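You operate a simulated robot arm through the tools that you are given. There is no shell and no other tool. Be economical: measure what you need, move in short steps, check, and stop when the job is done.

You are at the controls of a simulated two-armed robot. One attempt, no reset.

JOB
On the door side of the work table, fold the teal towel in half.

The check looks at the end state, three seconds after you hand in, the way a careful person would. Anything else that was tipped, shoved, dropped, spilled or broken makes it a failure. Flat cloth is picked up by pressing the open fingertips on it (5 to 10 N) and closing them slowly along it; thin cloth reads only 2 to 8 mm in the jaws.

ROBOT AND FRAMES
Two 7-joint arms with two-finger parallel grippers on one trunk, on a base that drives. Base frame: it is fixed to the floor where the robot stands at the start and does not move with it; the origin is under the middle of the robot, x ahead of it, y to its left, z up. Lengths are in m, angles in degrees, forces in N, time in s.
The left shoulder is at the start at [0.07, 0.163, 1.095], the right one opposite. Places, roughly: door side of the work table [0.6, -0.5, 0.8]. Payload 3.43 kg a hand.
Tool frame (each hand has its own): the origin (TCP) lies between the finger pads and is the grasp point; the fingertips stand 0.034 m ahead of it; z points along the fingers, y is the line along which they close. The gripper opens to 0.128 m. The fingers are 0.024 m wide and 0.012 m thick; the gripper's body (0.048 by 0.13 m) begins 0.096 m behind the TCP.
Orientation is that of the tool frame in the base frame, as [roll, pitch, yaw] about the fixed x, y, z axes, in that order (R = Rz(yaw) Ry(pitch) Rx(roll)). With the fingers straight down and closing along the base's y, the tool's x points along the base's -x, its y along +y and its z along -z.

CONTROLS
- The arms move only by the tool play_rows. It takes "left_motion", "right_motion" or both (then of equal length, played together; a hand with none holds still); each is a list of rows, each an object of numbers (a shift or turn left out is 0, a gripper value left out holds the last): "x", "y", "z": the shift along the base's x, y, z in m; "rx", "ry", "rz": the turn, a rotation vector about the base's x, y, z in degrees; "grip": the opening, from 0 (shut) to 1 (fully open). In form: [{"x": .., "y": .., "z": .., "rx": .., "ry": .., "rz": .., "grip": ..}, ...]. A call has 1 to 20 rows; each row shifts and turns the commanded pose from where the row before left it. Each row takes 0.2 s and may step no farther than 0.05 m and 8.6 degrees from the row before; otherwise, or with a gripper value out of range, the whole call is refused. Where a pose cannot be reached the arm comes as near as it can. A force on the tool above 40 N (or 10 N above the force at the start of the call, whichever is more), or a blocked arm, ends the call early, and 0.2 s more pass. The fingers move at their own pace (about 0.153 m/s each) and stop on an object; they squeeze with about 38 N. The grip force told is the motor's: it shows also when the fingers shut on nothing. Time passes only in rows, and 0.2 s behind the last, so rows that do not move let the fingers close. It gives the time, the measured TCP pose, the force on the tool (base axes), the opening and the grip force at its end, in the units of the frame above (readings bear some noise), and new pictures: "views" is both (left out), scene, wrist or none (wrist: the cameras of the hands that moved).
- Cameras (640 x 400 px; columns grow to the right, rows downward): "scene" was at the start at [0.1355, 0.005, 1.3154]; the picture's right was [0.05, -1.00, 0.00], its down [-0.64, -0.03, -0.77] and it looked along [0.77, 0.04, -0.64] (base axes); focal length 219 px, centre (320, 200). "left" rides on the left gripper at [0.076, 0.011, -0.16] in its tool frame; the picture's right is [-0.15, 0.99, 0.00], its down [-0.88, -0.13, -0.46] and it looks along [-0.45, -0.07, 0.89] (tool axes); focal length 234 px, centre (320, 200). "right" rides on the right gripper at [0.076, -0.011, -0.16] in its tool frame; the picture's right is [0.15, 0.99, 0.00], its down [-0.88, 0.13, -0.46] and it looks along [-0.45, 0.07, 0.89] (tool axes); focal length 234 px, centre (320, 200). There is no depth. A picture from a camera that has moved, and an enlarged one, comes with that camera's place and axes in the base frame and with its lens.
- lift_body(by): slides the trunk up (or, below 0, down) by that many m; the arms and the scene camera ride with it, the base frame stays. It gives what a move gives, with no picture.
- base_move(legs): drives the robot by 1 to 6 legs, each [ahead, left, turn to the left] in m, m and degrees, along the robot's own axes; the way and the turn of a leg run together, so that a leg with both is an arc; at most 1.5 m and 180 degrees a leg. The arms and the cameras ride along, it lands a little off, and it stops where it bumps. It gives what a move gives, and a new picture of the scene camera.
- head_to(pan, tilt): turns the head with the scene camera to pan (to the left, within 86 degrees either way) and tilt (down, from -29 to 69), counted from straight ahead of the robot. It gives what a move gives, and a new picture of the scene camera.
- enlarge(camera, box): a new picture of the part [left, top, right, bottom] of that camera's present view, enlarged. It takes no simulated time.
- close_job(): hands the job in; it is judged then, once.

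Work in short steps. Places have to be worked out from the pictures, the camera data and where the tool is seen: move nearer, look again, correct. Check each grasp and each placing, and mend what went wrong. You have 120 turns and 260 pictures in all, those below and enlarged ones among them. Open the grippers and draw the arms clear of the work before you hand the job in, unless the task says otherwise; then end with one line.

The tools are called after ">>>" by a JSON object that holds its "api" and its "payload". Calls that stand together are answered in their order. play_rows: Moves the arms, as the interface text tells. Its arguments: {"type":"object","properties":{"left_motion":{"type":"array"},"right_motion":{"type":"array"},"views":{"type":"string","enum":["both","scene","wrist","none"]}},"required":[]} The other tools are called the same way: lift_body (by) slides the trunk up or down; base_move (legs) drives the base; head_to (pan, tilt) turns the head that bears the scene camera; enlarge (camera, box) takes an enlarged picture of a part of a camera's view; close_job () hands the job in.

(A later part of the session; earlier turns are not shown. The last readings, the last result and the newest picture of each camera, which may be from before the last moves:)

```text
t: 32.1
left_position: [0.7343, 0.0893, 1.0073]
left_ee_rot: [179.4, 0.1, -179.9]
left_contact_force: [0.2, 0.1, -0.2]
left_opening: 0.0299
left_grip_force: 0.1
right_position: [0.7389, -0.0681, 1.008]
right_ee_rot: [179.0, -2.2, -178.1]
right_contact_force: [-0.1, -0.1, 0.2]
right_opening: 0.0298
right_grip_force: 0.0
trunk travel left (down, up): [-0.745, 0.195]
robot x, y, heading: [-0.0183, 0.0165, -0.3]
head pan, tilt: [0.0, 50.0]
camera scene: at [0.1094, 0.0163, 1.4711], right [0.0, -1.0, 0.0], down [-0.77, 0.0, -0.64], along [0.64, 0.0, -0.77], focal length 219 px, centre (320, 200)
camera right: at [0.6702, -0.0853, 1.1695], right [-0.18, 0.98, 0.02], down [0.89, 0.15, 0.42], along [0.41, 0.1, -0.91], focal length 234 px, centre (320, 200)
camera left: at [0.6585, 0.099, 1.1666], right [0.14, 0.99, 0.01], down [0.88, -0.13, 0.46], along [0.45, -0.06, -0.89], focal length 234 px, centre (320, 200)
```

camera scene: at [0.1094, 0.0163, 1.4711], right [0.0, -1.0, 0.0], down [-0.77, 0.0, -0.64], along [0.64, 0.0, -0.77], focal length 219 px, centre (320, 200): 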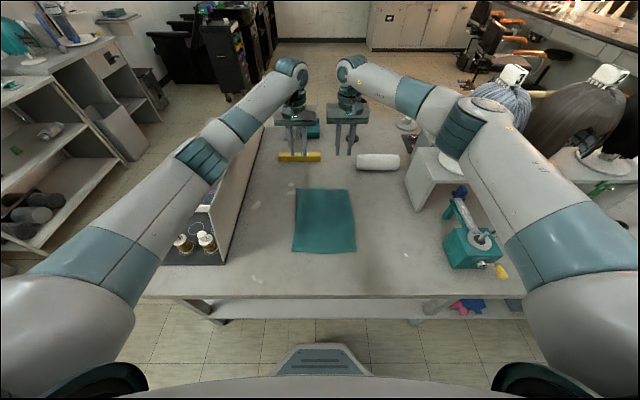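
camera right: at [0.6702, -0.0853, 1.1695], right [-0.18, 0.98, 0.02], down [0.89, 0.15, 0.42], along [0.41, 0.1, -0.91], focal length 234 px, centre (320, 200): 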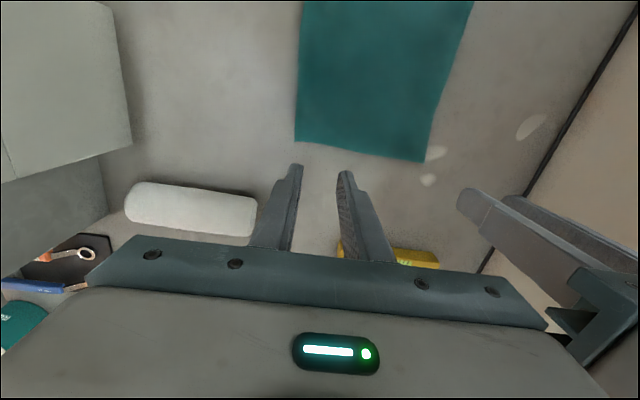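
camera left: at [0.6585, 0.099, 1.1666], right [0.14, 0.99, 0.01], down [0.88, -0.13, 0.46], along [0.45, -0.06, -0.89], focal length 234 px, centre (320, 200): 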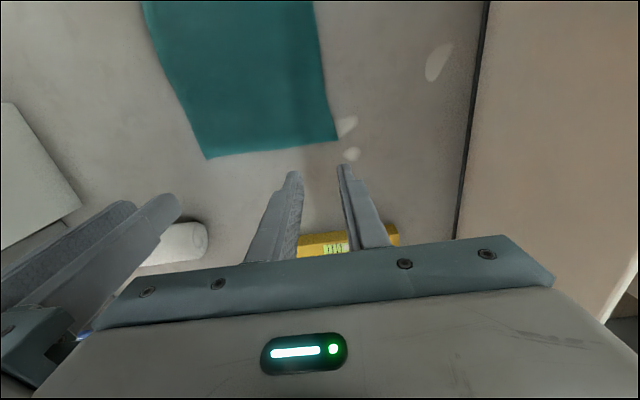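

Elbows are close above panel and shelf, so I add a little more trunk height, then lower the hands over the far corners (0.747, −0.100) and (0.747, 0.117).

>>> {"api": "lift_body", "payload": {"by": 0.06}}

>>> {"api": "play_rows", "payload": {"left_motion": [{"z": -0.04, "x": 0.005}, {"z": -0.04}, {"z": -0.04}, {"z": -0.04}, {"z": -0.03}, {"z": -0.03}, {}, {}], "right_motion": [{"z": -0.04, "x": 0.002}, {"z": -0.04}, {"z": -0.04}, {"z": -0.04}, {"z": -0.03}, {"z": -0.03}, {}, {}]}}

```text
t: 33.1
left_position: [0.7349, 0.0893, 1.0667]
left_ee_rot: [179.4, 0.1, -179.7]
left_contact_force: [-0.4, -0.2, -1.2]
left_opening: 0.0301
left_grip_force: 0.0
right_position: [0.7402, -0.0682, 1.0681]
right_ee_rot: [179.0, -2.2, -178.1]
right_contact_force: [-0.1, -0.5, -0.1]
right_opening: 0.0302
right_grip_force: 0.1
trunk travel left (down, up): [-0.805, 0.135]
robot x, y, heading: [-0.0165, 0.0173, 0.1]
head pan, tilt: [0.0, 50.0]
```

```text
t: 34.9
left_position: [0.7389, 0.0905, 0.8462]
left_ee_rot: [179.5, 0.1, -179.8]
left_contact_force: [0.9, 0.0, 0.0]
left_opening: 0.0299
left_grip_force: 0.1
right_position: [0.7437, -0.0699, 0.8502]
right_ee_rot: [178.9, -2.2, -178.1]
right_contact_force: [-1.1, -0.6, 0.1]
right_opening: 0.03
right_grip_force: 0.1
trunk travel left (down, up): [-0.805, 0.135]
robot x, y, heading: [-0.0165, 0.0149, -0.2]
head pan, tilt: [0.0, 50.0]
camera scene: at [0.1091, 0.0159, 1.5312], right [0.0, -1.0, 0.0], down [-0.77, 0.0, -0.64], along [0.64, 0.0, -0.77], focal length 219 px, centre (320, 200)
camera right: at [0.6742, -0.0871, 1.0121], right [-0.18, 0.98, 0.02], down [0.89, 0.15, 0.42], along [0.41, 0.1, -0.91], focal length 234 px, centre (320, 200)
camera left: at [0.6634, 0.1008, 1.0066], right [0.14, 0.99, 0.01], down [0.88, -0.13, 0.46], along [0.45, -0.06, -0.89], focal length 234 px, centre (320, 200)
```

scene: 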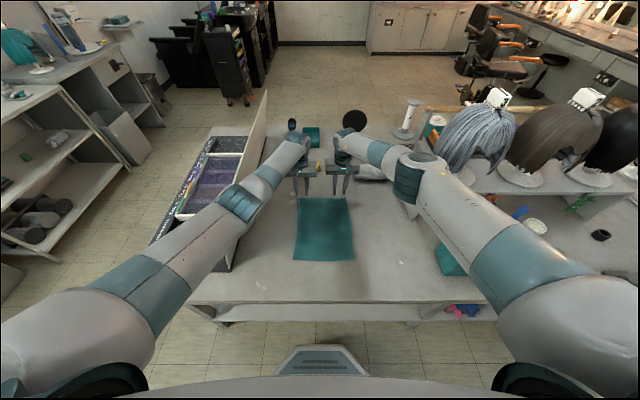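
right: 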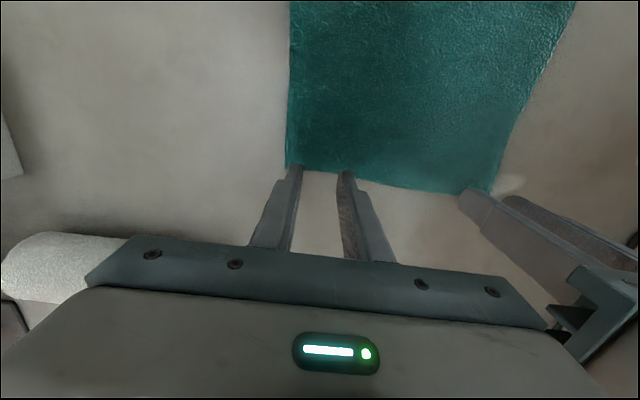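
left: 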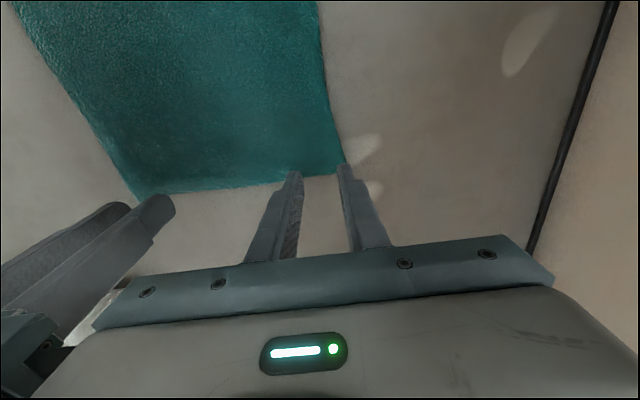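

Overlap looks right: ~18 mm of cloth inside the finger width at each far corner. I lower toward contact in small steps.

>>> {"api": "play_rows", "payload": {"left_motion": [{"z": -0.01, "y": -0.005}, {"z": -0.01}, {"z": -0.004}, {}], "right_motion": [{"z": -0.01, "x": -0.002}, {"z": -0.01}, {"z": -0.008}, {}], "views": "wrist"}}

```text
t: 35.9
left_position: [0.7407, 0.084, 0.8207]
left_ee_rot: [179.6, 0.1, -179.9]
left_contact_force: [1.0, -1.1, 0.0]
left_opening: 0.0303
left_grip_force: 0.1
right_position: [0.7406, -0.0671, 0.8203]
right_ee_rot: [178.9, -2.1, -178.2]
right_contact_force: [0.5, 0.4, 0.7]
right_opening: 0.0299
right_grip_force: 0.0
trunk travel left (down, up): [-0.805, 0.135]
robot x, y, heading: [-0.0196, 0.0186, -0.4]
head pan, tilt: [0.0, 50.0]
camera right: at [0.6706, -0.0852, 0.9811], right [-0.18, 0.98, 0.02], down [0.89, 0.15, 0.42], along [0.41, 0.1, -0.9], focal length 234 px, centre (320, 200)
camera left: at [0.6633, 0.0934, 0.9809], right [0.14, 0.99, 0.01], down [0.88, -0.13, 0.46], along [0.45, -0.06, -0.89], focal length 234 px, centre (320, 200)
```

right: 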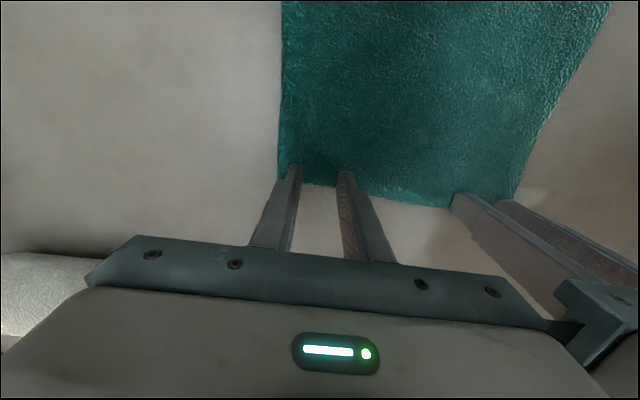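
left: 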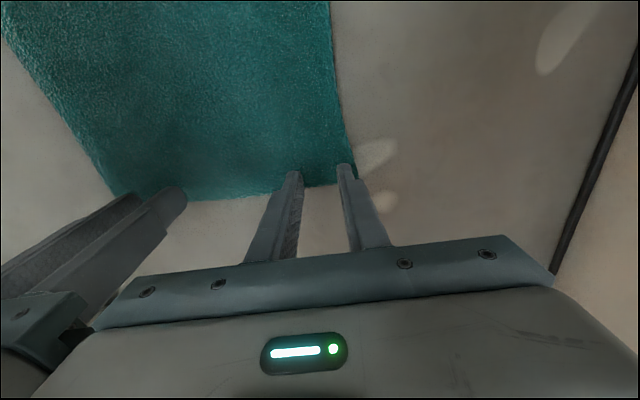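

>>> {"api": "play_rows", "payload": {"left_motion": [{"z": -0.004}, {"z": -0.004}, {}], "right_motion": [{"z": -0.004, "y": -0.003}, {"z": -0.004}, {}], "views": "none"}}

```text
t: 36.7
left_position: [0.739, 0.0847, 0.8172]
left_ee_rot: [179.5, 0.4, -179.8]
left_contact_force: [2.9, -1.3, 10.4]
left_opening: 0.0304
left_grip_force: 0.0
right_position: [0.7391, -0.0702, 0.817]
right_ee_rot: [178.9, -1.8, -178.1]
right_contact_force: [4.8, 6.1, 21.8]
right_opening: 0.0296
right_grip_force: 0.0
trunk travel left (down, up): [-0.805, 0.135]
robot x, y, heading: [-0.0191, 0.0185, -0.1]
head pan, tilt: [0.0, 50.0]
```

Contact: left 10 N, right 22 N. I ease the right up slightly and close both slowly.

>>> {"api": "play_rows", "payload": {"left_motion": [{}, {"grip": 0.2}, {"grip": 0.17}, {"grip": 0.14}, {"grip": 0.11}, {"grip": 0.08}, {"grip": 0.05}, {"grip": 0.02}, {"grip": 0}, {}], "right_motion": [{"z": 0.0025}, {"grip": 0.2}, {"grip": 0.17}, {"grip": 0.14}, {"grip": 0.11}, {"grip": 0.08}, {"grip": 0.05}, {"grip": 0.02}, {"grip": 0}, {}], "views": "wrist"}}

```text
t: 38.9
left_position: [0.7376, 0.084, 0.8163]
left_ee_rot: [179.3, 0.3, -179.8]
left_contact_force: [0.0, -0.4, 19.4]
left_opening: 0.0034
left_grip_force: 38.0
right_position: [0.738, -0.0718, 0.8172]
right_ee_rot: [179.0, -1.9, -178.1]
right_contact_force: [0.0, -0.4, 14.2]
right_opening: 0.0001
right_grip_force: 32.8
trunk travel left (down, up): [-0.805, 0.135]
robot x, y, heading: [-0.0157, 0.011, -0.2]
head pan, tilt: [0.0, 50.0]
camera right: at [0.6665, -0.0889, 0.9785], right [-0.18, 0.98, 0.02], down [0.89, 0.15, 0.43], along [0.42, 0.1, -0.9], focal length 234 px, centre (320, 200)
camera left: at [0.6603, 0.0931, 0.9765], right [0.14, 0.99, 0.01], down [0.88, -0.13, 0.46], along [0.46, -0.06, -0.89], focal length 234 px, centre (320, 200)
```

right: 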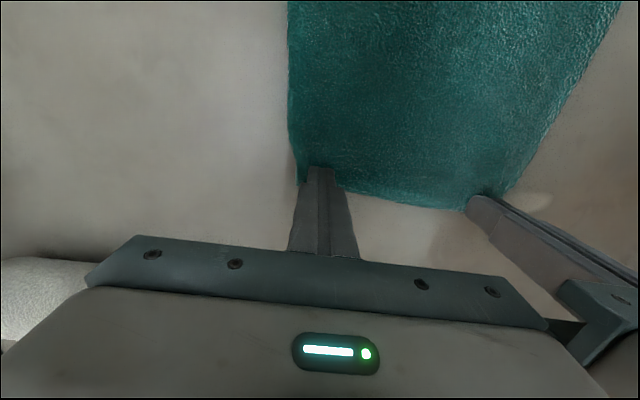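
left: 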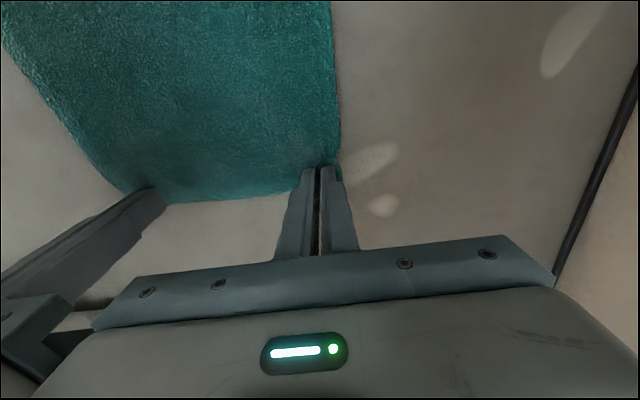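

Left jaws hold cloth (3.4 mm); right shut on nothing (0.1 mm). I lift the right slightly, reopen, set it 5 mm further in and press again.

>>> {"api": "play_rows", "payload": {"right_motion": [{"z": 0.012}, {"grip": 0.25, "x": -0.005, "y": 0.002}, {}, {"z": -0.008}, {"z": -0.005}, {}], "views": "wrist"}}

```text
t: 40.3
left_position: [0.7372, 0.0837, 0.8169]
left_ee_rot: [179.5, 0.4, -179.9]
left_contact_force: [2.9, 0.0, 18.5]
left_opening: 0.0037
left_grip_force: 38.3
right_position: [0.7329, -0.0684, 0.8165]
right_ee_rot: [178.9, -1.9, -178.1]
right_contact_force: [-3.3, 2.1, 15.8]
right_opening: 0.0317
right_grip_force: 0.0
trunk travel left (down, up): [-0.805, 0.135]
robot x, y, heading: [-0.0175, 0.0167, 0.1]
head pan, tilt: [0.0, 50.0]
camera right: at [0.6619, -0.0862, 0.9788], right [-0.18, 0.98, 0.02], down [0.89, 0.15, 0.43], along [0.42, 0.1, -0.9], focal length 234 px, centre (320, 200)
```

right: 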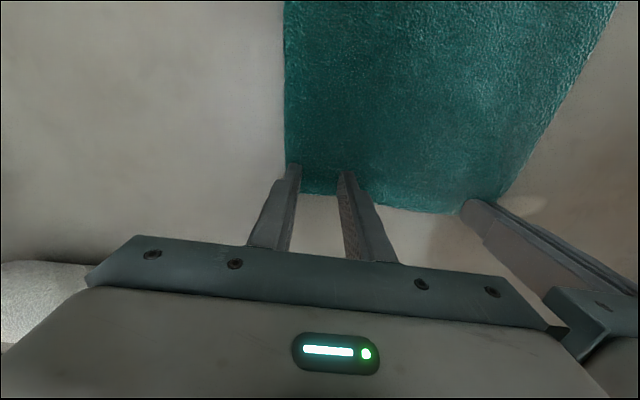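

>>> {"api": "play_rows", "payload": {"right_motion": [{"grip": 0.22}, {"grip": 0.2}, {"grip": 0.18}, {"grip": 0.16}, {"grip": 0.14}, {"grip": 0.12}, {"grip": 0.1}, {"grip": 0.08}, {"grip": 0.06}, {"grip": 0.04}, {"grip": 0.02}, {"grip": 0}, {}], "views": "wrist"}}

```text
t: 43.1
left_position: [0.7373, 0.0834, 0.8171]
left_ee_rot: [179.5, 0.4, -179.9]
left_contact_force: [1.9, -3.3, 13.4]
left_opening: 0.0037
left_grip_force: 37.5
right_position: [0.7337, -0.0684, 0.8166]
right_ee_rot: [178.9, -1.9, -178.1]
right_contact_force: [1.1, 3.8, 25.8]
right_opening: 0.0039
right_grip_force: 38.3
trunk travel left (down, up): [-0.805, 0.135]
robot x, y, heading: [-0.0171, 0.0185, -0.2]
head pan, tilt: [0.0, 50.0]
camera right: at [0.6614, -0.0862, 0.9783], right [-0.18, 0.98, 0.02], down [0.89, 0.15, 0.43], along [0.42, 0.1, -0.9], focal length 234 px, centre (320, 200)
```

right: 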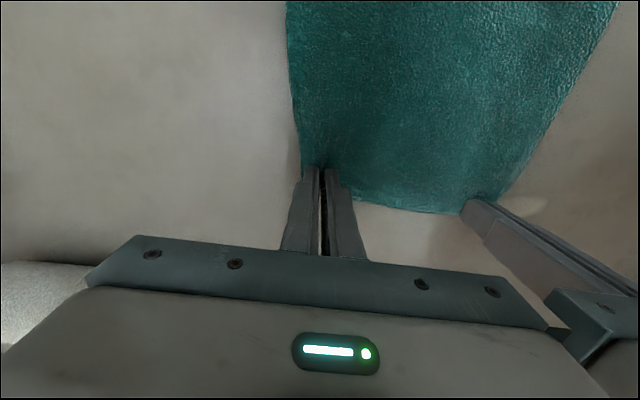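

Both corners are held (3.7 and 3.9 mm). I lift a little, spread the hands slightly to straighten the edge, and check.

>>> {"api": "play_rows", "payload": {"left_motion": [{"z": 0.015, "x": -0.002}, {"z": 0.02, "x": -0.004, "y": 0.003}, {"z": 0.02, "x": -0.008, "y": 0.003}, {}], "right_motion": [{"z": 0.015, "x": -0.002}, {"z": 0.02, "x": -0.004, "y": -0.003}, {"z": 0.02, "x": -0.008, "y": -0.003}, {}]}}

```text
t: 44.1
left_position: [0.7233, 0.087, 0.8714]
left_ee_rot: [179.6, 0.2, 179.9]
left_contact_force: [1.6, -20.7, -0.1]
left_opening: 0.0037
left_grip_force: 38.8
right_position: [0.7182, -0.076, 0.8706]
right_ee_rot: [178.7, -2.1, -178.0]
right_contact_force: [-1.0, 21.3, 0.0]
right_opening: 0.0039
right_grip_force: 37.8
trunk travel left (down, up): [-0.805, 0.135]
robot x, y, heading: [-0.0182, 0.0175, -0.3]
head pan, tilt: [0.0, 50.0]
camera scene: at [0.1071, 0.014, 1.5315], right [0.0, -1.0, 0.0], down [-0.77, 0.0, -0.64], along [0.64, 0.0, -0.77], focal length 219 px, centre (320, 200)
camera right: at [0.6485, -0.0936, 1.0332], right [-0.18, 0.98, 0.03], down [0.89, 0.15, 0.43], along [0.41, 0.1, -0.9], focal length 234 px, centre (320, 200)
camera left: at [0.6469, 0.0974, 1.0298], right [0.15, 0.99, 0.01], down [0.88, -0.13, 0.46], along [0.45, -0.06, -0.89], focal length 234 px, centre (320, 200)
```

scene: 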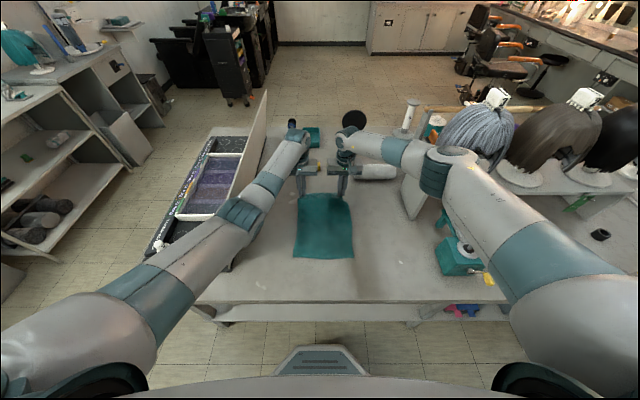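
right: 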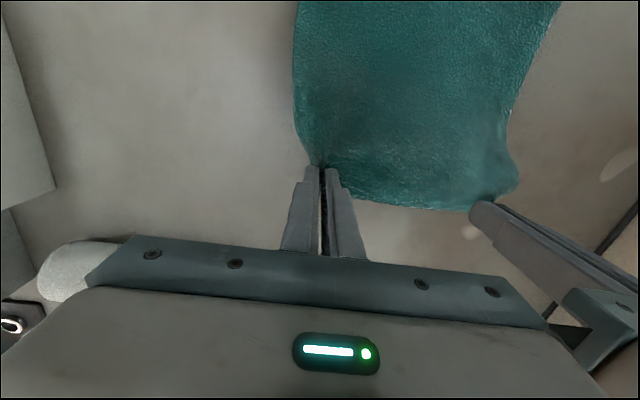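
left: 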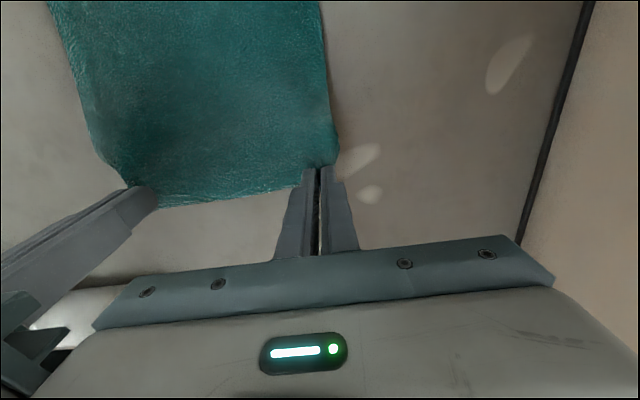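

Both grasps hold and the edge is straight, but 21 N across is too taut; I relax it and carry the far edge up and over in an arc toward the robot, tilting the fingers forward slightly.

>>> {"api": "play_rows", "payload": {"left_motion": [{"x": -0.016, "z": 0.026, "y": -0.003}, {"x": -0.019, "z": 0.02}, {"x": -0.026, "z": 0.015, "ry": -3}, {"x": -0.028, "z": 0.0095, "ry": -3}, {"x": -0.03, "z": 0.003, "ry": -3}, {"x": -0.03, "z": -0.0025, "ry": -3}, {"x": -0.029, "z": -0.0085, "ry": -3}, {}], "right_motion": [{"x": -0.012, "z": 0.026, "y": 0.003}, {"x": -0.019, "z": 0.02}, {"x": -0.026, "z": 0.015, "ry": -3}, {"x": -0.028, "z": 0.0095, "ry": -3}, {"x": -0.03, "z": 0.003, "ry": -3}, {"x": -0.03, "z": -0.0025, "ry": -3}, {"x": -0.029, "z": -0.0085, "ry": -3}, {}]}}

```text
t: 45.9
left_position: [0.5369, 0.0909, 0.9396]
left_ee_rot: [179.8, 15.7, -179.6]
left_contact_force: [-3.4, -14.5, -0.2]
left_opening: 0.0034
left_grip_force: 38.0
right_position: [0.5348, -0.0674, 0.9343]
right_ee_rot: [179.2, 13.3, -177.7]
right_contact_force: [-1.3, 9.3, 1.1]
right_opening: 0.0037
right_grip_force: 38.2
trunk travel left (down, up): [-0.805, 0.135]
robot x, y, heading: [-0.0215, 0.0198, 0.1]
head pan, tilt: [0.0, 50.0]
camera scene: at [0.0936, 0.0179, 1.5324], right [0.0, -1.0, 0.0], down [-0.76, 0.0, -0.65], along [0.65, 0.0, -0.76], focal length 219 px, centre (320, 200)
camera right: at [0.4255, -0.0853, 1.0731], right [-0.18, 0.98, -0.02], down [0.75, 0.15, 0.65], along [0.64, 0.1, -0.76], focal length 234 px, centre (320, 200)
camera left: at [0.4199, 0.1, 1.0735], right [0.14, 0.99, 0.04], down [0.73, -0.13, 0.68], along [0.67, -0.06, -0.74], focal length 234 px, centre (320, 200)
```

scene: 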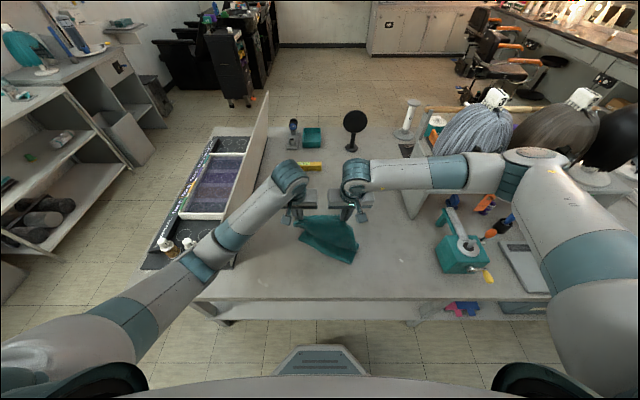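
right: 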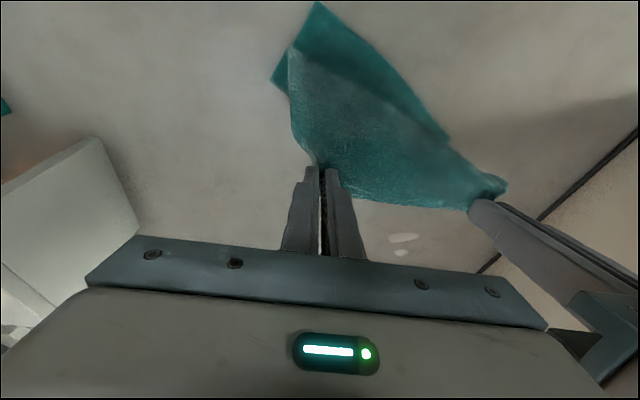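
left: 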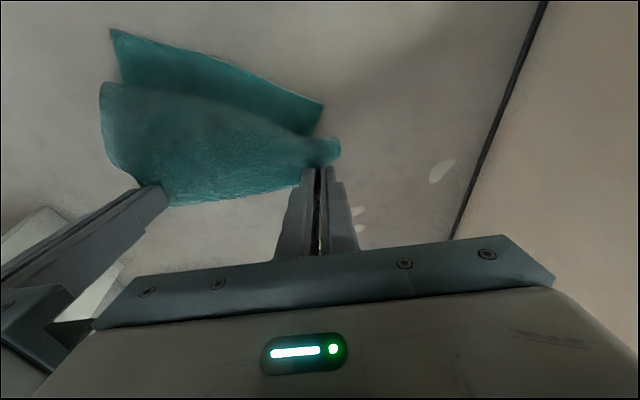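

The bottom layer slid and rotated about 28°: its near edge now runs from (0.42, −0.095) to (0.53, 0.10). I'll match the top edge to it: lower the hands while turning the pair −28° about z toward those corners, then look.

>>> {"api": "play_rows", "payload": {"left_motion": [{"z": -0.015, "x": -0.002, "y": -0.002, "rz": -4}, {"z": -0.015, "x": -0.002, "y": -0.002, "rz": -4}, {"z": -0.015, "x": -0.002, "y": -0.002, "rz": -4}, {"z": -0.015, "x": -0.002, "y": -0.003, "rz": -4}, {}], "right_motion": [{"z": -0.015, "x": -0.012, "y": -0.002, "rz": -4}, {"z": -0.015, "x": -0.012, "y": -0.002, "rz": -4}, {"z": -0.013, "x": -0.012, "rz": -4}, {"z": -0.013, "x": -0.012, "rz": -4}, {}]}}

```text
t: 47.1
left_position: [0.5397, 0.0772, 0.8727]
left_ee_rot: [179.6, 15.2, 164.1]
left_contact_force: [-2.5, -15.4, 1.2]
left_opening: 0.0037
left_grip_force: 38.1
right_position: [0.5001, -0.0768, 0.8741]
right_ee_rot: [179.4, 12.9, 165.9]
right_contact_force: [2.6, 15.7, -0.5]
right_opening: 0.0036
right_grip_force: 37.9
trunk travel left (down, up): [-0.805, 0.135]
robot x, y, heading: [-0.0201, 0.0144, -0.1]
head pan, tilt: [0.0, 50.0]
camera scene: at [0.1095, 0.0159, 1.5311], right [0.0, -1.0, 0.0], down [-0.77, 0.0, -0.64], along [0.64, 0.0, -0.77], focal length 219 px, centre (320, 200)
camera right: at [0.3899, -0.0646, 1.0127], right [0.1, 0.99, -0.02], down [0.76, -0.06, 0.64], along [0.64, -0.08, -0.77], focal length 234 px, centre (320, 200)
camera left: at [0.4304, 0.1178, 1.0063], right [0.41, 0.91, 0.05], down [0.67, -0.33, 0.67], along [0.63, -0.24, -0.74], focal length 234 px, centre (320, 200)
```

scene: 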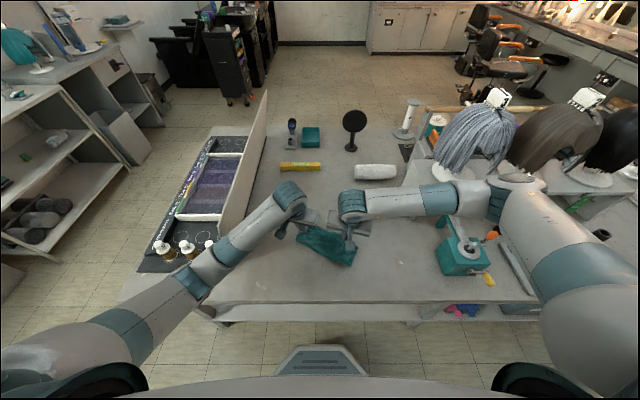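
right: 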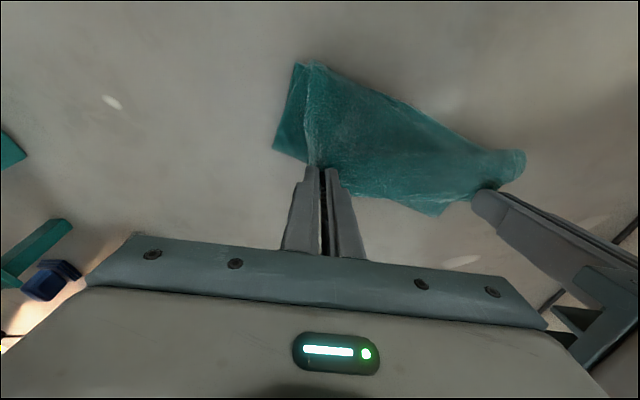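
left: 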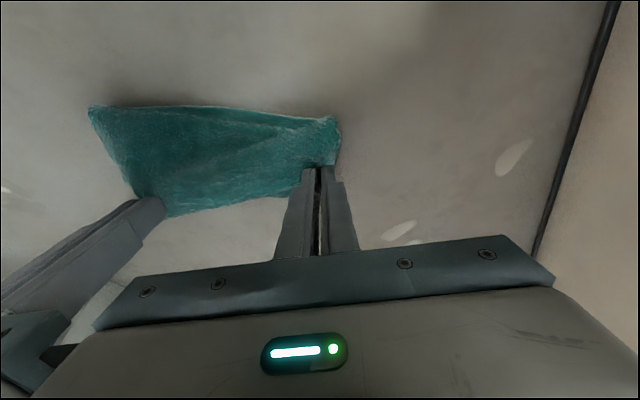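

The bottom's near edge has stayed put, with the top layer looping over it. I continue: bring the top edge over the near corners (rotating the last 12°), then lower.

>>> {"api": "play_rows", "payload": {"left_motion": [{"x": -0.007, "y": -0.003, "rz": -3}, {"x": -0.007, "y": -0.002, "rz": -3}, {"x": -0.007, "y": -0.002, "rz": -3}, {"x": -0.006, "y": -0.002, "rz": -3}, {"z": -0.012}, {"z": -0.012}, {"z": -0.01}, {}], "right_motion": [{"x": -0.015, "y": 0.002, "rz": -3}, {"x": -0.015, "y": 0.002, "rz": -3}, {"x": -0.015, "y": 0.002, "rz": -3}, {"x": -0.014, "y": 0.002, "rz": -3}, {"z": -0.012}, {"z": -0.012}, {"z": -0.011}, {}]}}

>>> {"api": "enlarge", "payload": {"camera": "scene", "box": [250, 180, 410, 290]}}

```text
t: 48.9
left_position: [0.512, 0.0703, 0.8364]
left_ee_rot: [179.6, 15.0, 152.2]
left_contact_force: [-2.2, -6.2, 0.1]
left_opening: 0.0036
left_grip_force: 37.8
right_position: [0.4425, -0.069, 0.8383]
right_ee_rot: [179.5, 12.9, 154.0]
right_contact_force: [2.0, 5.3, -0.7]
right_opening: 0.0036
right_grip_force: 37.8
trunk travel left (down, up): [-0.805, 0.135]
robot x, y, heading: [-0.0159, 0.0151, -0.1]
head pan, tilt: [0.0, 50.0]
camera scene: at [0.1091, 0.0158, 1.5312], right [0.0, -1.0, 0.0], down [-0.77, 0.0, -0.64], along [0.64, 0.0, -0.77], focal length 219 px, centre (320, 200)
camera right: at [0.337, -0.0329, 0.976], right [0.3, 0.95, -0.02], down [0.74, -0.22, 0.64], along [0.61, -0.21, -0.77], focal length 234 px, centre (320, 200)
camera left: at [0.4154, 0.1316, 0.9716], right [0.59, 0.81, 0.05], down [0.58, -0.46, 0.67], along [0.56, -0.36, -0.74], focal length 234 px, centre (320, 200)
```

scene: 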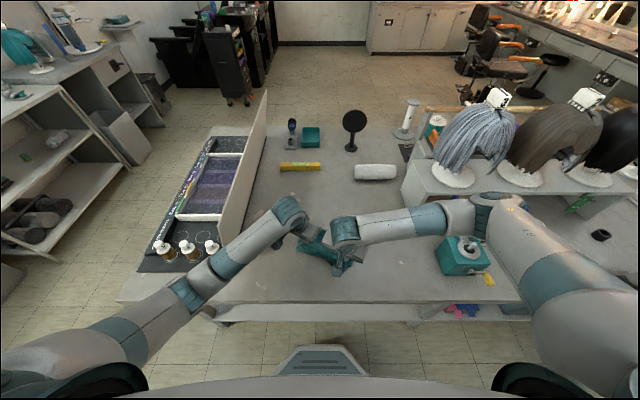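
right: 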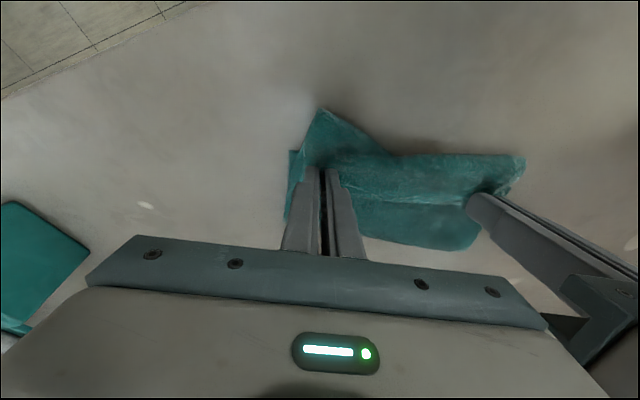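
left: 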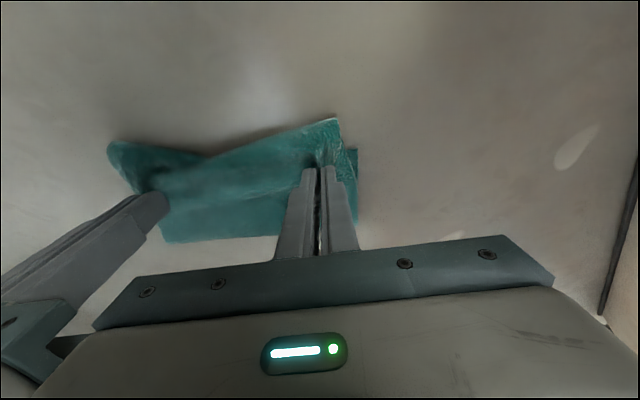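

```text
3.64 times, centred on (330, 235) of scene
camera zoom: at [0.1091, 0.0158, 1.5312], right [0.0, -1.0, 0.0], down [-0.77, 0.0, -0.64], along [0.64, 0.0, -0.77], focal length 795 px, centre (284, 73)
```

zoom: 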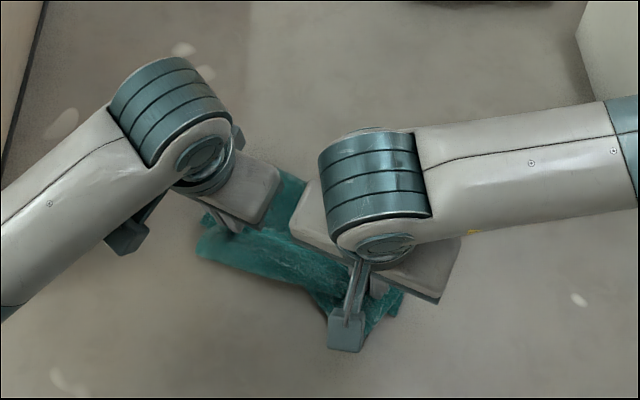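

It's bunching up. Better: lift the towel until it hangs freely from both hands, then re-lay it in a controlled way. Lower edge touches down at the far side, the lower half is laid toward me, and the top half is folded back away. I lift, un-yaw and un-tilt.

>>> {"api": "play_rows", "payload": {"left_motion": [{"z": 0.03}, {"z": 0.035, "x": 0.01, "rz": 3.5}, {"z": 0.035, "x": 0.011, "y": 0.002, "rz": 3.5}, {"z": 0.035, "x": 0.011, "y": 0.002, "rz": 3.5}, {"z": 0.035, "x": 0.011, "y": 0.002, "rz": 3.5}, {"z": 0.035, "x": 0.011, "y": 0.002, "rz": 3.5}, {"z": 0.035, "x": 0.011, "y": 0.002, "rz": 3.5}, {"z": 0.03, "x": 0.011, "y": 0.003, "rz": 3.5}, {"z": 0.02, "x": 0.012, "y": 0.002, "rz": 3.5}, {"ry": 5}, {"ry": 5}, {"ry": 5}, {}], "right_motion": [{"z": 0.03}, {"z": 0.035, "x": 0.018, "rz": 3.5}, {"z": 0.035, "x": 0.02, "rz": 3.5}, {"z": 0.035, "x": 0.02, "rz": 3.5}, {"z": 0.035, "x": 0.02, "rz": 3.5}, {"z": 0.035, "x": 0.02, "rz": 3.5}, {"z": 0.035, "x": 0.02, "rz": 3.5}, {"z": 0.028, "x": 0.02, "rz": 3.5}, {"z": 0.02, "x": 0.02, "rz": 2.5}, {"ry": 4.3}, {"ry": 4.3}, {"ry": 4.3}, {}]}}

```text
t: 51.7
left_position: [0.6001, 0.0847, 1.1294]
left_ee_rot: [179.4, 0.1, -179.9]
left_contact_force: [0.2, -2.1, -0.7]
left_opening: 0.0034
left_grip_force: 37.5
right_position: [0.5976, -0.0682, 1.1281]
right_ee_rot: [179.3, -0.1, -179.0]
right_contact_force: [-0.3, 2.0, -0.2]
right_opening: 0.0033
right_grip_force: 38.0
trunk travel left (down, up): [-0.805, 0.135]
robot x, y, heading: [-0.0169, 0.0141, -0.1]
head pan, tilt: [0.0, 50.0]
camera scene: at [0.108, 0.0153, 1.5313], right [0.0, -1.0, 0.0], down [-0.77, 0.0, -0.64], along [0.64, 0.0, -0.77], focal length 219 px, centre (320, 200)
camera right: at [0.5215, -0.0841, 1.2869], right [-0.16, 0.99, 0.01], down [0.88, 0.14, 0.46], along [0.45, 0.09, -0.89], focal length 234 px, centre (320, 200)
camera left: at [0.5238, 0.0929, 1.2893], right [0.14, 0.99, 0.01], down [0.88, -0.13, 0.46], along [0.45, -0.06, -0.89], focal length 234 px, centre (320, 200)
```

scene: 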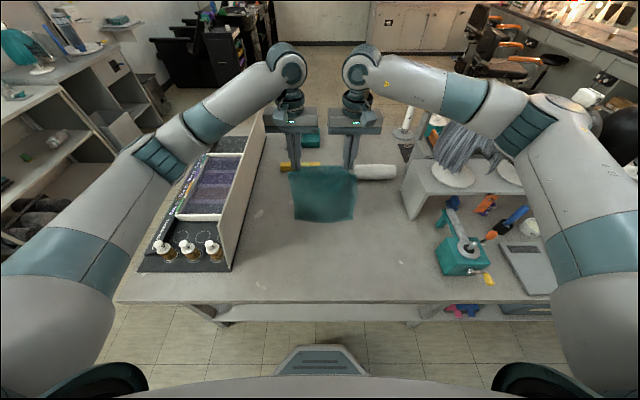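
right: 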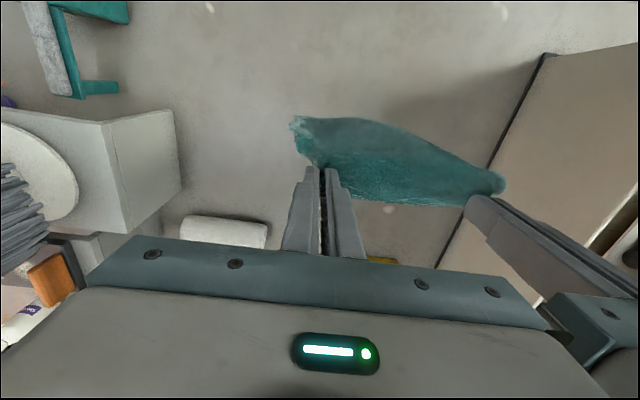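
left: 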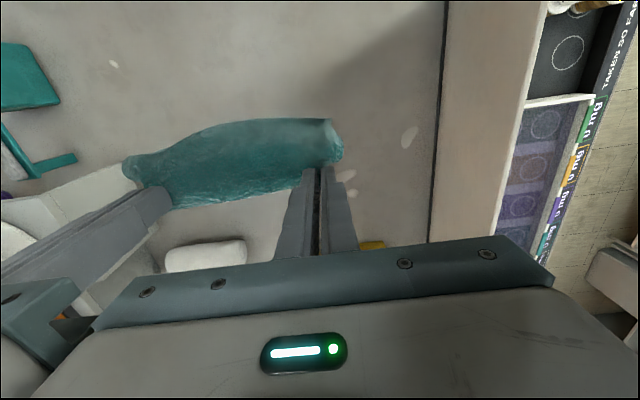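

The towel now hangs clean and straight from both hands, its lower edge about 4 cm above the table. I move forward slowly so the lower edge hangs near x≈0.70 and let it settle.

>>> {"api": "play_rows", "payload": {"left_motion": [{"x": 0.015}, {"x": 0.02}, {"x": 0.02}, {"x": 0.02}, {"x": 0.02}, {"x": 0.015}, {}, {}, {}, {"z": -0.015}, {"z": -0.015}, {}, {}, {}], "right_motion": [{"x": 0.015}, {"x": 0.02}, {"x": 0.02}, {"x": 0.02}, {"x": 0.02}, {"x": 0.0175}, {}, {}, {}, {"z": -0.015}, {"z": -0.014}, {}, {}, {}], "views": "scene"}}

>>> {"api": "enlarge", "payload": {"camera": "scene", "box": [240, 80, 420, 230]}}

```text
t: 54.7
left_position: [0.7121, 0.0835, 1.0981]
left_ee_rot: [179.5, 0.0, -179.8]
left_contact_force: [0.2, -1.7, -0.1]
left_opening: 0.0031
left_grip_force: 37.6
right_position: [0.7124, -0.0681, 1.0991]
right_ee_rot: [179.2, -0.1, -179.0]
right_contact_force: [0.2, 1.0, -0.4]
right_opening: 0.0034
right_grip_force: 37.8
trunk travel left (down, up): [-0.805, 0.135]
robot x, y, heading: [-0.0199, 0.0163, -0.0]
head pan, tilt: [0.0, 50.0]
camera scene: at [0.1096, 0.0157, 1.5311], right [0.0, -1.0, 0.0], down [-0.77, 0.0, -0.64], along [0.64, 0.0, -0.77], focal length 219 px, centre (320, 200)
```

scene: 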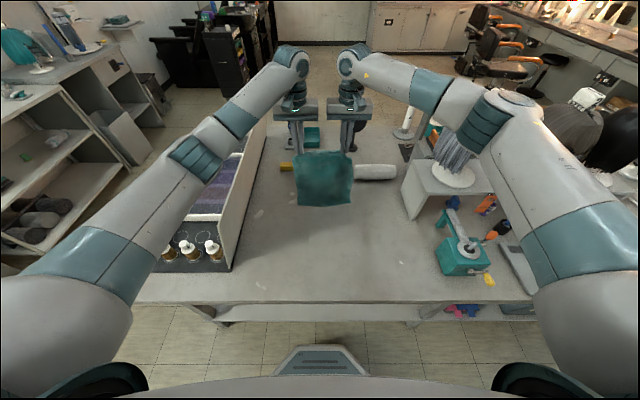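

```text
2.67 times, centred on (330, 155) of scene
camera zoom: at [0.1096, 0.0157, 1.5311], right [0.0, -1.0, 0.0], down [-0.77, 0.0, -0.64], along [0.64, 0.0, -0.77], focal length 583 px, centre (293, 320)
```

zoom: 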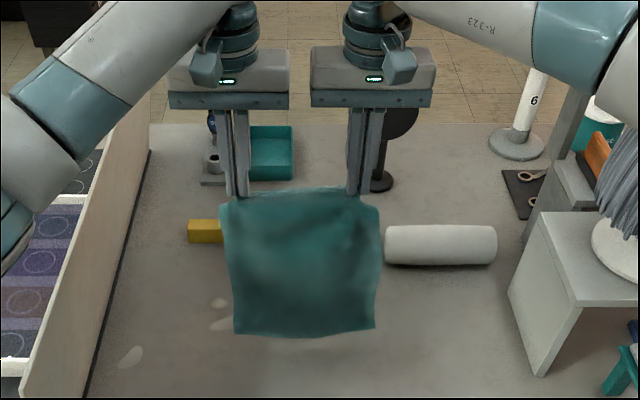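

The towel hangs neatly with its lower edge about at the table at x≈0.70. Now I lay the lower half: hands come back and down together.

>>> {"api": "play_rows", "payload": {"left_motion": [{"z": -0.01}, {"z": -0.012, "x": -0.005}, {"x": -0.012, "z": -0.014}, {"x": -0.014, "z": -0.014}, {"x": -0.014, "z": -0.014}, {"x": -0.014, "z": -0.014}, {}], "right_motion": [{"z": -0.01}, {"z": -0.012, "x": -0.005}, {"x": -0.012, "z": -0.014}, {"x": -0.014, "z": -0.014}, {"x": -0.014, "z": -0.014}, {"x": -0.014, "z": -0.014}, {}]}}

>>> {"api": "enlarge", "payload": {"camera": "scene", "box": [240, 110, 420, 260]}}

```text
t: 56.3
left_position: [0.6513, 0.0826, 1.0181]
left_ee_rot: [179.4, 0.2, -179.7]
left_contact_force: [0.8, -3.2, -0.3]
left_opening: 0.0033
left_grip_force: 38.3
right_position: [0.6492, -0.0676, 1.021]
right_ee_rot: [179.2, -0.1, -179.1]
right_contact_force: [0.0, 2.9, 0.4]
right_opening: 0.0033
right_grip_force: 37.5
trunk travel left (down, up): [-0.805, 0.135]
robot x, y, heading: [-0.0193, 0.0143, -0.2]
head pan, tilt: [0.0, 50.0]
camera scene: at [0.1096, 0.0159, 1.5311], right [0.0, -1.0, 0.0], down [-0.77, 0.0, -0.64], along [0.64, 0.0, -0.77], focal length 219 px, centre (320, 200)
camera right: at [0.5739, -0.0843, 1.1809], right [-0.16, 0.99, 0.01], down [0.88, 0.14, 0.46], along [0.45, 0.09, -0.89], focal length 234 px, centre (320, 200)
camera left: at [0.5752, 0.0929, 1.1773], right [0.14, 0.99, 0.01], down [0.88, -0.13, 0.46], along [0.45, -0.06, -0.89], focal length 234 px, centre (320, 200)
```

scene: 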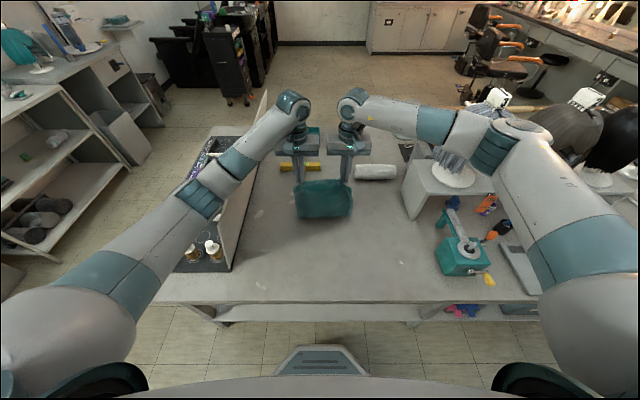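
right: 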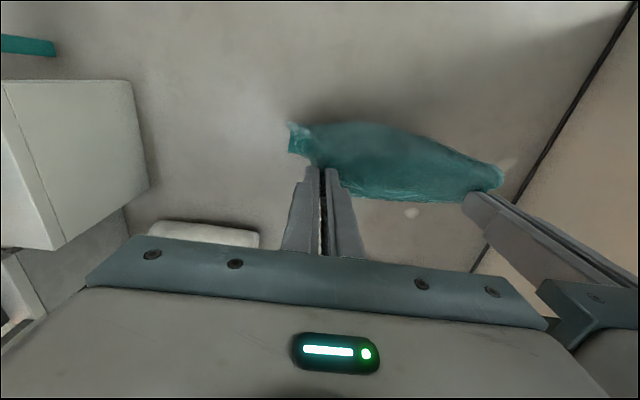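
left: 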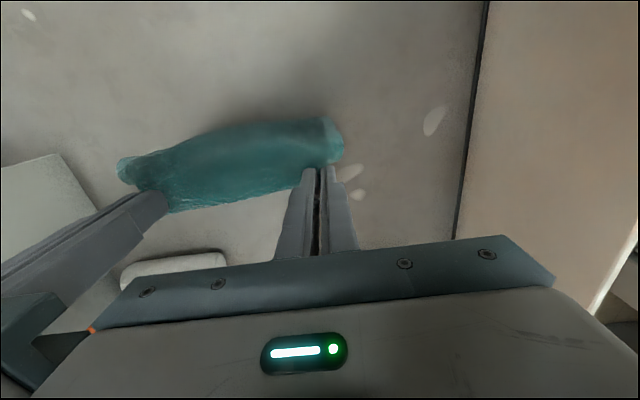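

```text
2.67 times, centred on (330, 185) of scene
camera zoom: at [0.1096, 0.0159, 1.5311], right [0.0, -1.0, 0.0], down [-0.77, 0.0, -0.64], along [0.64, 0.0, -0.77], focal length 583 px, centre (293, 240)
```

zoom: 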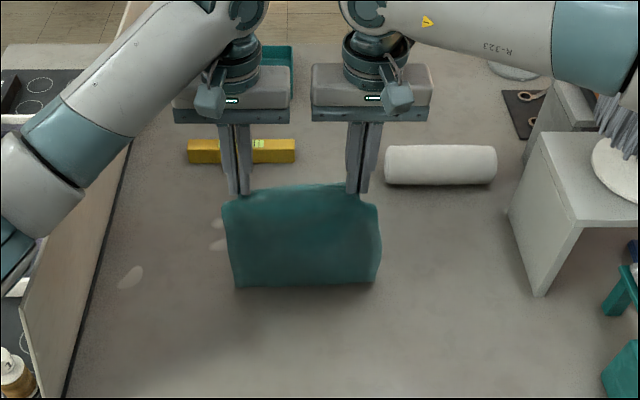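

Going as planned: the lower part lies behind, bulging toward me. I continue the same path.

>>> {"api": "play_rows", "payload": {"left_motion": [{"x": -0.013, "z": -0.014}, {"x": -0.013, "z": -0.014}, {"x": -0.012, "z": -0.014}, {"x": -0.01, "z": -0.014}, {}], "right_motion": [{"x": -0.012, "z": -0.014}, {"x": -0.012, "z": -0.014}, {"x": -0.012, "z": -0.014}, {"x": -0.01, "z": -0.0165}, {}]}}

>>> {"api": "enlarge", "payload": {"camera": "scene", "box": [240, 110, 420, 260]}}

```text
t: 57.5
left_position: [0.6131, 0.0993, 0.9859]
left_ee_rot: [179.7, 2.4, -179.1]
left_contact_force: [0.2, -12.1, -1.4]
left_opening: 0.0033
left_grip_force: 38.7
right_position: [0.603, -0.0568, 0.9688]
right_ee_rot: [179.4, 0.3, -178.8]
right_contact_force: [-0.4, 11.5, 1.3]
right_opening: 0.0037
right_grip_force: 38.0
trunk travel left (down, up): [-0.805, 0.135]
robot x, y, heading: [-0.0179, 0.0173, 0.2]
head pan, tilt: [0.0, 50.0]
camera scene: at [0.1016, 0.026, 1.5338], right [0.0, -1.0, 0.01], down [-0.76, 0.0, -0.65], along [0.65, 0.0, -0.76], focal length 219 px, centre (320, 200)
camera right: at [0.525, -0.0733, 1.1269], right [-0.17, 0.99, 0.01], down [0.88, 0.14, 0.46], along [0.45, 0.08, -0.89], focal length 234 px, centre (320, 200)
camera left: at [0.5302, 0.1089, 1.1431], right [0.13, 0.99, 0.01], down [0.86, -0.12, 0.49], along [0.49, -0.06, -0.87], focal length 234 px, centre (320, 200)
```

scene: 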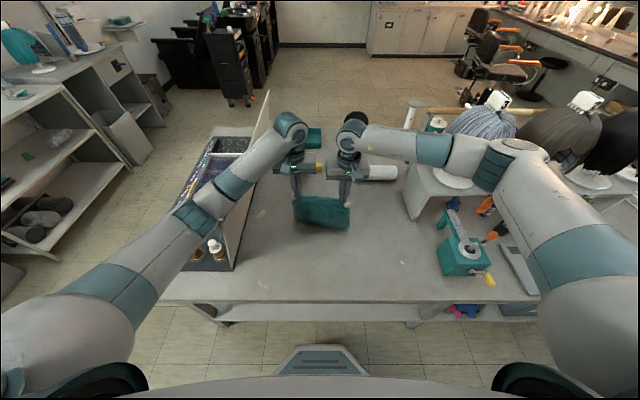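
right: 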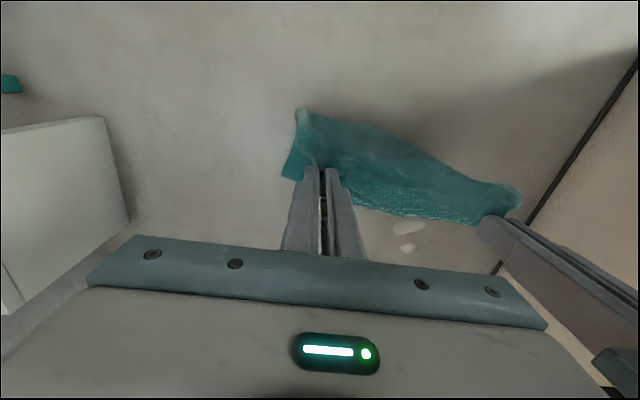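
left: 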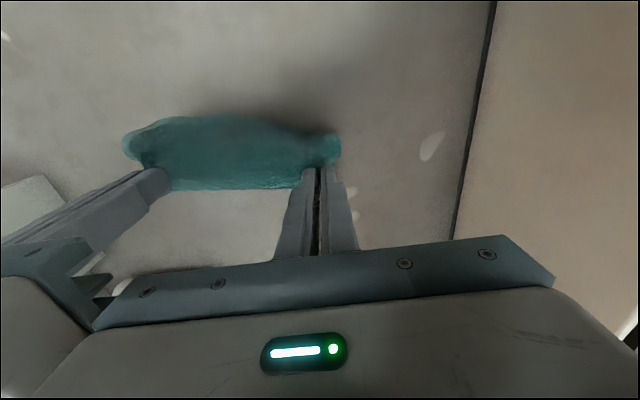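

```text
2.67 times, centred on (330, 185) of scene
camera zoom: at [0.1016, 0.026, 1.5338], right [0.0, -1.0, 0.01], down [-0.76, 0.0, -0.65], along [0.65, 0.0, -0.76], focal length 583 px, centre (293, 240)
```

zoom: 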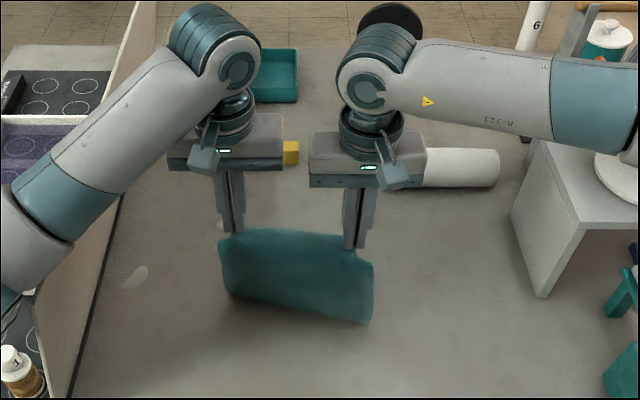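

The left arm is lagging: its forearm is resting on the panel's top edge. I retrace up and forward to free it, then I'll back the base off so the arms work more extended and clear of the panel.

>>> {"api": "play_rows", "payload": {"left_motion": [{"z": 0.03}, {"x": 0.012, "z": 0.025}, {"x": 0.012, "z": 0.025}, {"x": 0.012, "z": 0.025}, {"x": 0.015, "z": 0.025}, {"x": 0.015, "z": 0.025}, {"x": 0.015, "z": 0.02}, {"z": 0.015}, {}, {}], "right_motion": [{"z": 0.03}, {"x": 0.012, "z": 0.025}, {"x": 0.012, "z": 0.025}, {"x": 0.012, "z": 0.025}, {"x": 0.015, "z": 0.025}, {"x": 0.015, "z": 0.025}, {"x": 0.015, "z": 0.02}, {"z": 0.015}, {}, {}]}}

```text
t: 59.7
left_position: [0.6842, 0.0849, 1.1549]
left_ee_rot: [179.4, 0.0, -179.8]
left_contact_force: [1.2, -4.2, -0.2]
left_opening: 0.0031
left_grip_force: 38.2
right_position: [0.6846, -0.0697, 1.1535]
right_ee_rot: [179.2, -0.1, -179.1]
right_contact_force: [-0.4, 4.0, 0.4]
right_opening: 0.0035
right_grip_force: 38.0
trunk travel left (down, up): [-0.805, 0.135]
robot x, y, heading: [-0.0165, 0.0183, -0.2]
head pan, tilt: [0.0, 50.0]
camera scene: at [0.1098, 0.0155, 1.5311], right [0.0, -1.0, 0.0], down [-0.77, 0.0, -0.64], along [0.64, 0.0, -0.77], focal length 219 px, centre (320, 200)
camera right: at [0.6098, -0.0845, 1.3122], right [-0.16, 0.99, 0.01], down [0.88, 0.14, 0.46], along [0.45, 0.09, -0.89], focal length 234 px, centre (320, 200)
camera left: at [0.608, 0.0938, 1.3145], right [0.14, 0.99, 0.01], down [0.88, -0.13, 0.46], along [0.45, -0.06, -0.89], focal length 234 px, centre (320, 200)
```

scene: 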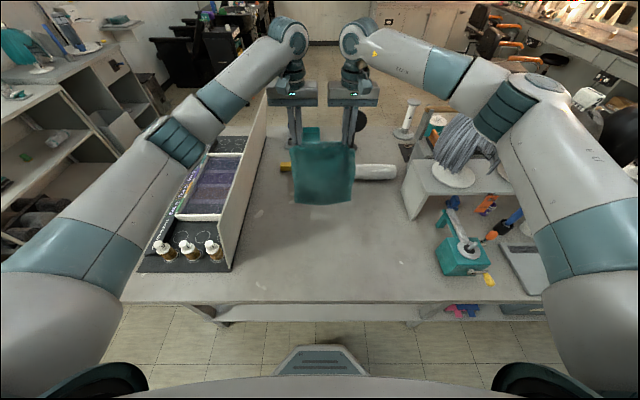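
right: 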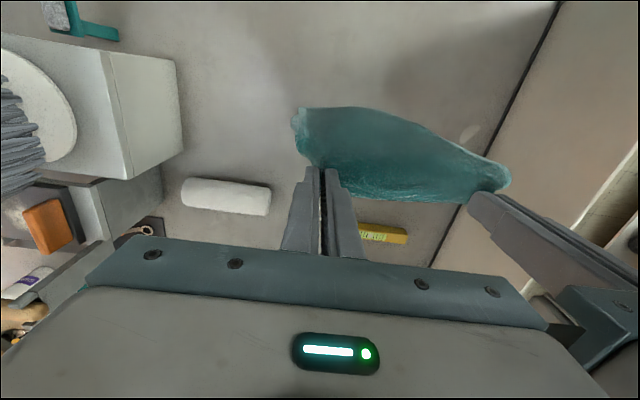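
left: 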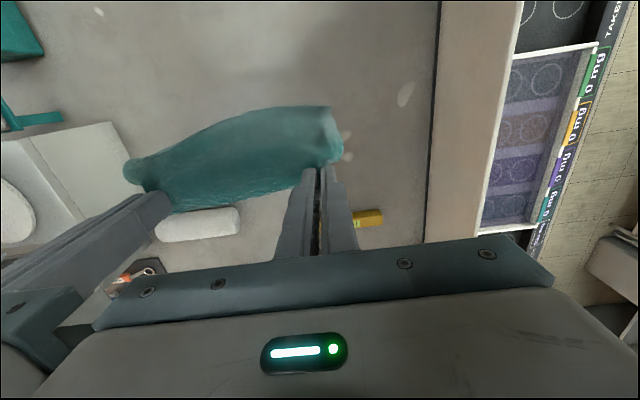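

Freed, and the panel, bottles and wigs look unmoved. Now back the base 13 cm with the towel hanging.

>>> {"api": "base_move", "payload": {"legs": [[-0.13, -0.01, 0]]}}

```text
t: 61.0
left_position: [0.5582, 0.0719, 1.1532]
left_ee_rot: [179.5, 0.0, 179.9]
left_contact_force: [1.1, -3.6, -0.4]
left_opening: 0.0034
left_grip_force: 38.4
right_position: [0.5584, -0.0811, 1.1515]
right_ee_rot: [179.2, -0.2, -179.3]
right_contact_force: [-0.2, 3.7, -0.7]
right_opening: 0.0034
right_grip_force: 37.5
trunk travel left (down, up): [-0.805, 0.135]
robot x, y, heading: [-0.1452, 0.0049, -0.5]
head pan, tilt: [0.0, 50.0]
camera scene: at [-0.0166, 0.006, 1.5309], right [-0.01, -1.0, 0.0], down [-0.77, 0.0, -0.64], along [0.64, 0.0, -0.77], focal length 219 px, centre (320, 200)
```

scene: 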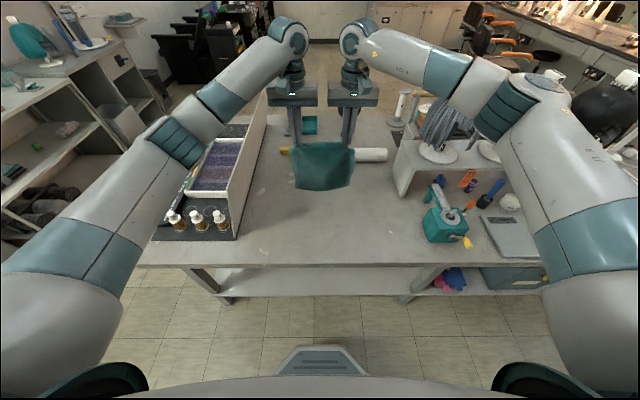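

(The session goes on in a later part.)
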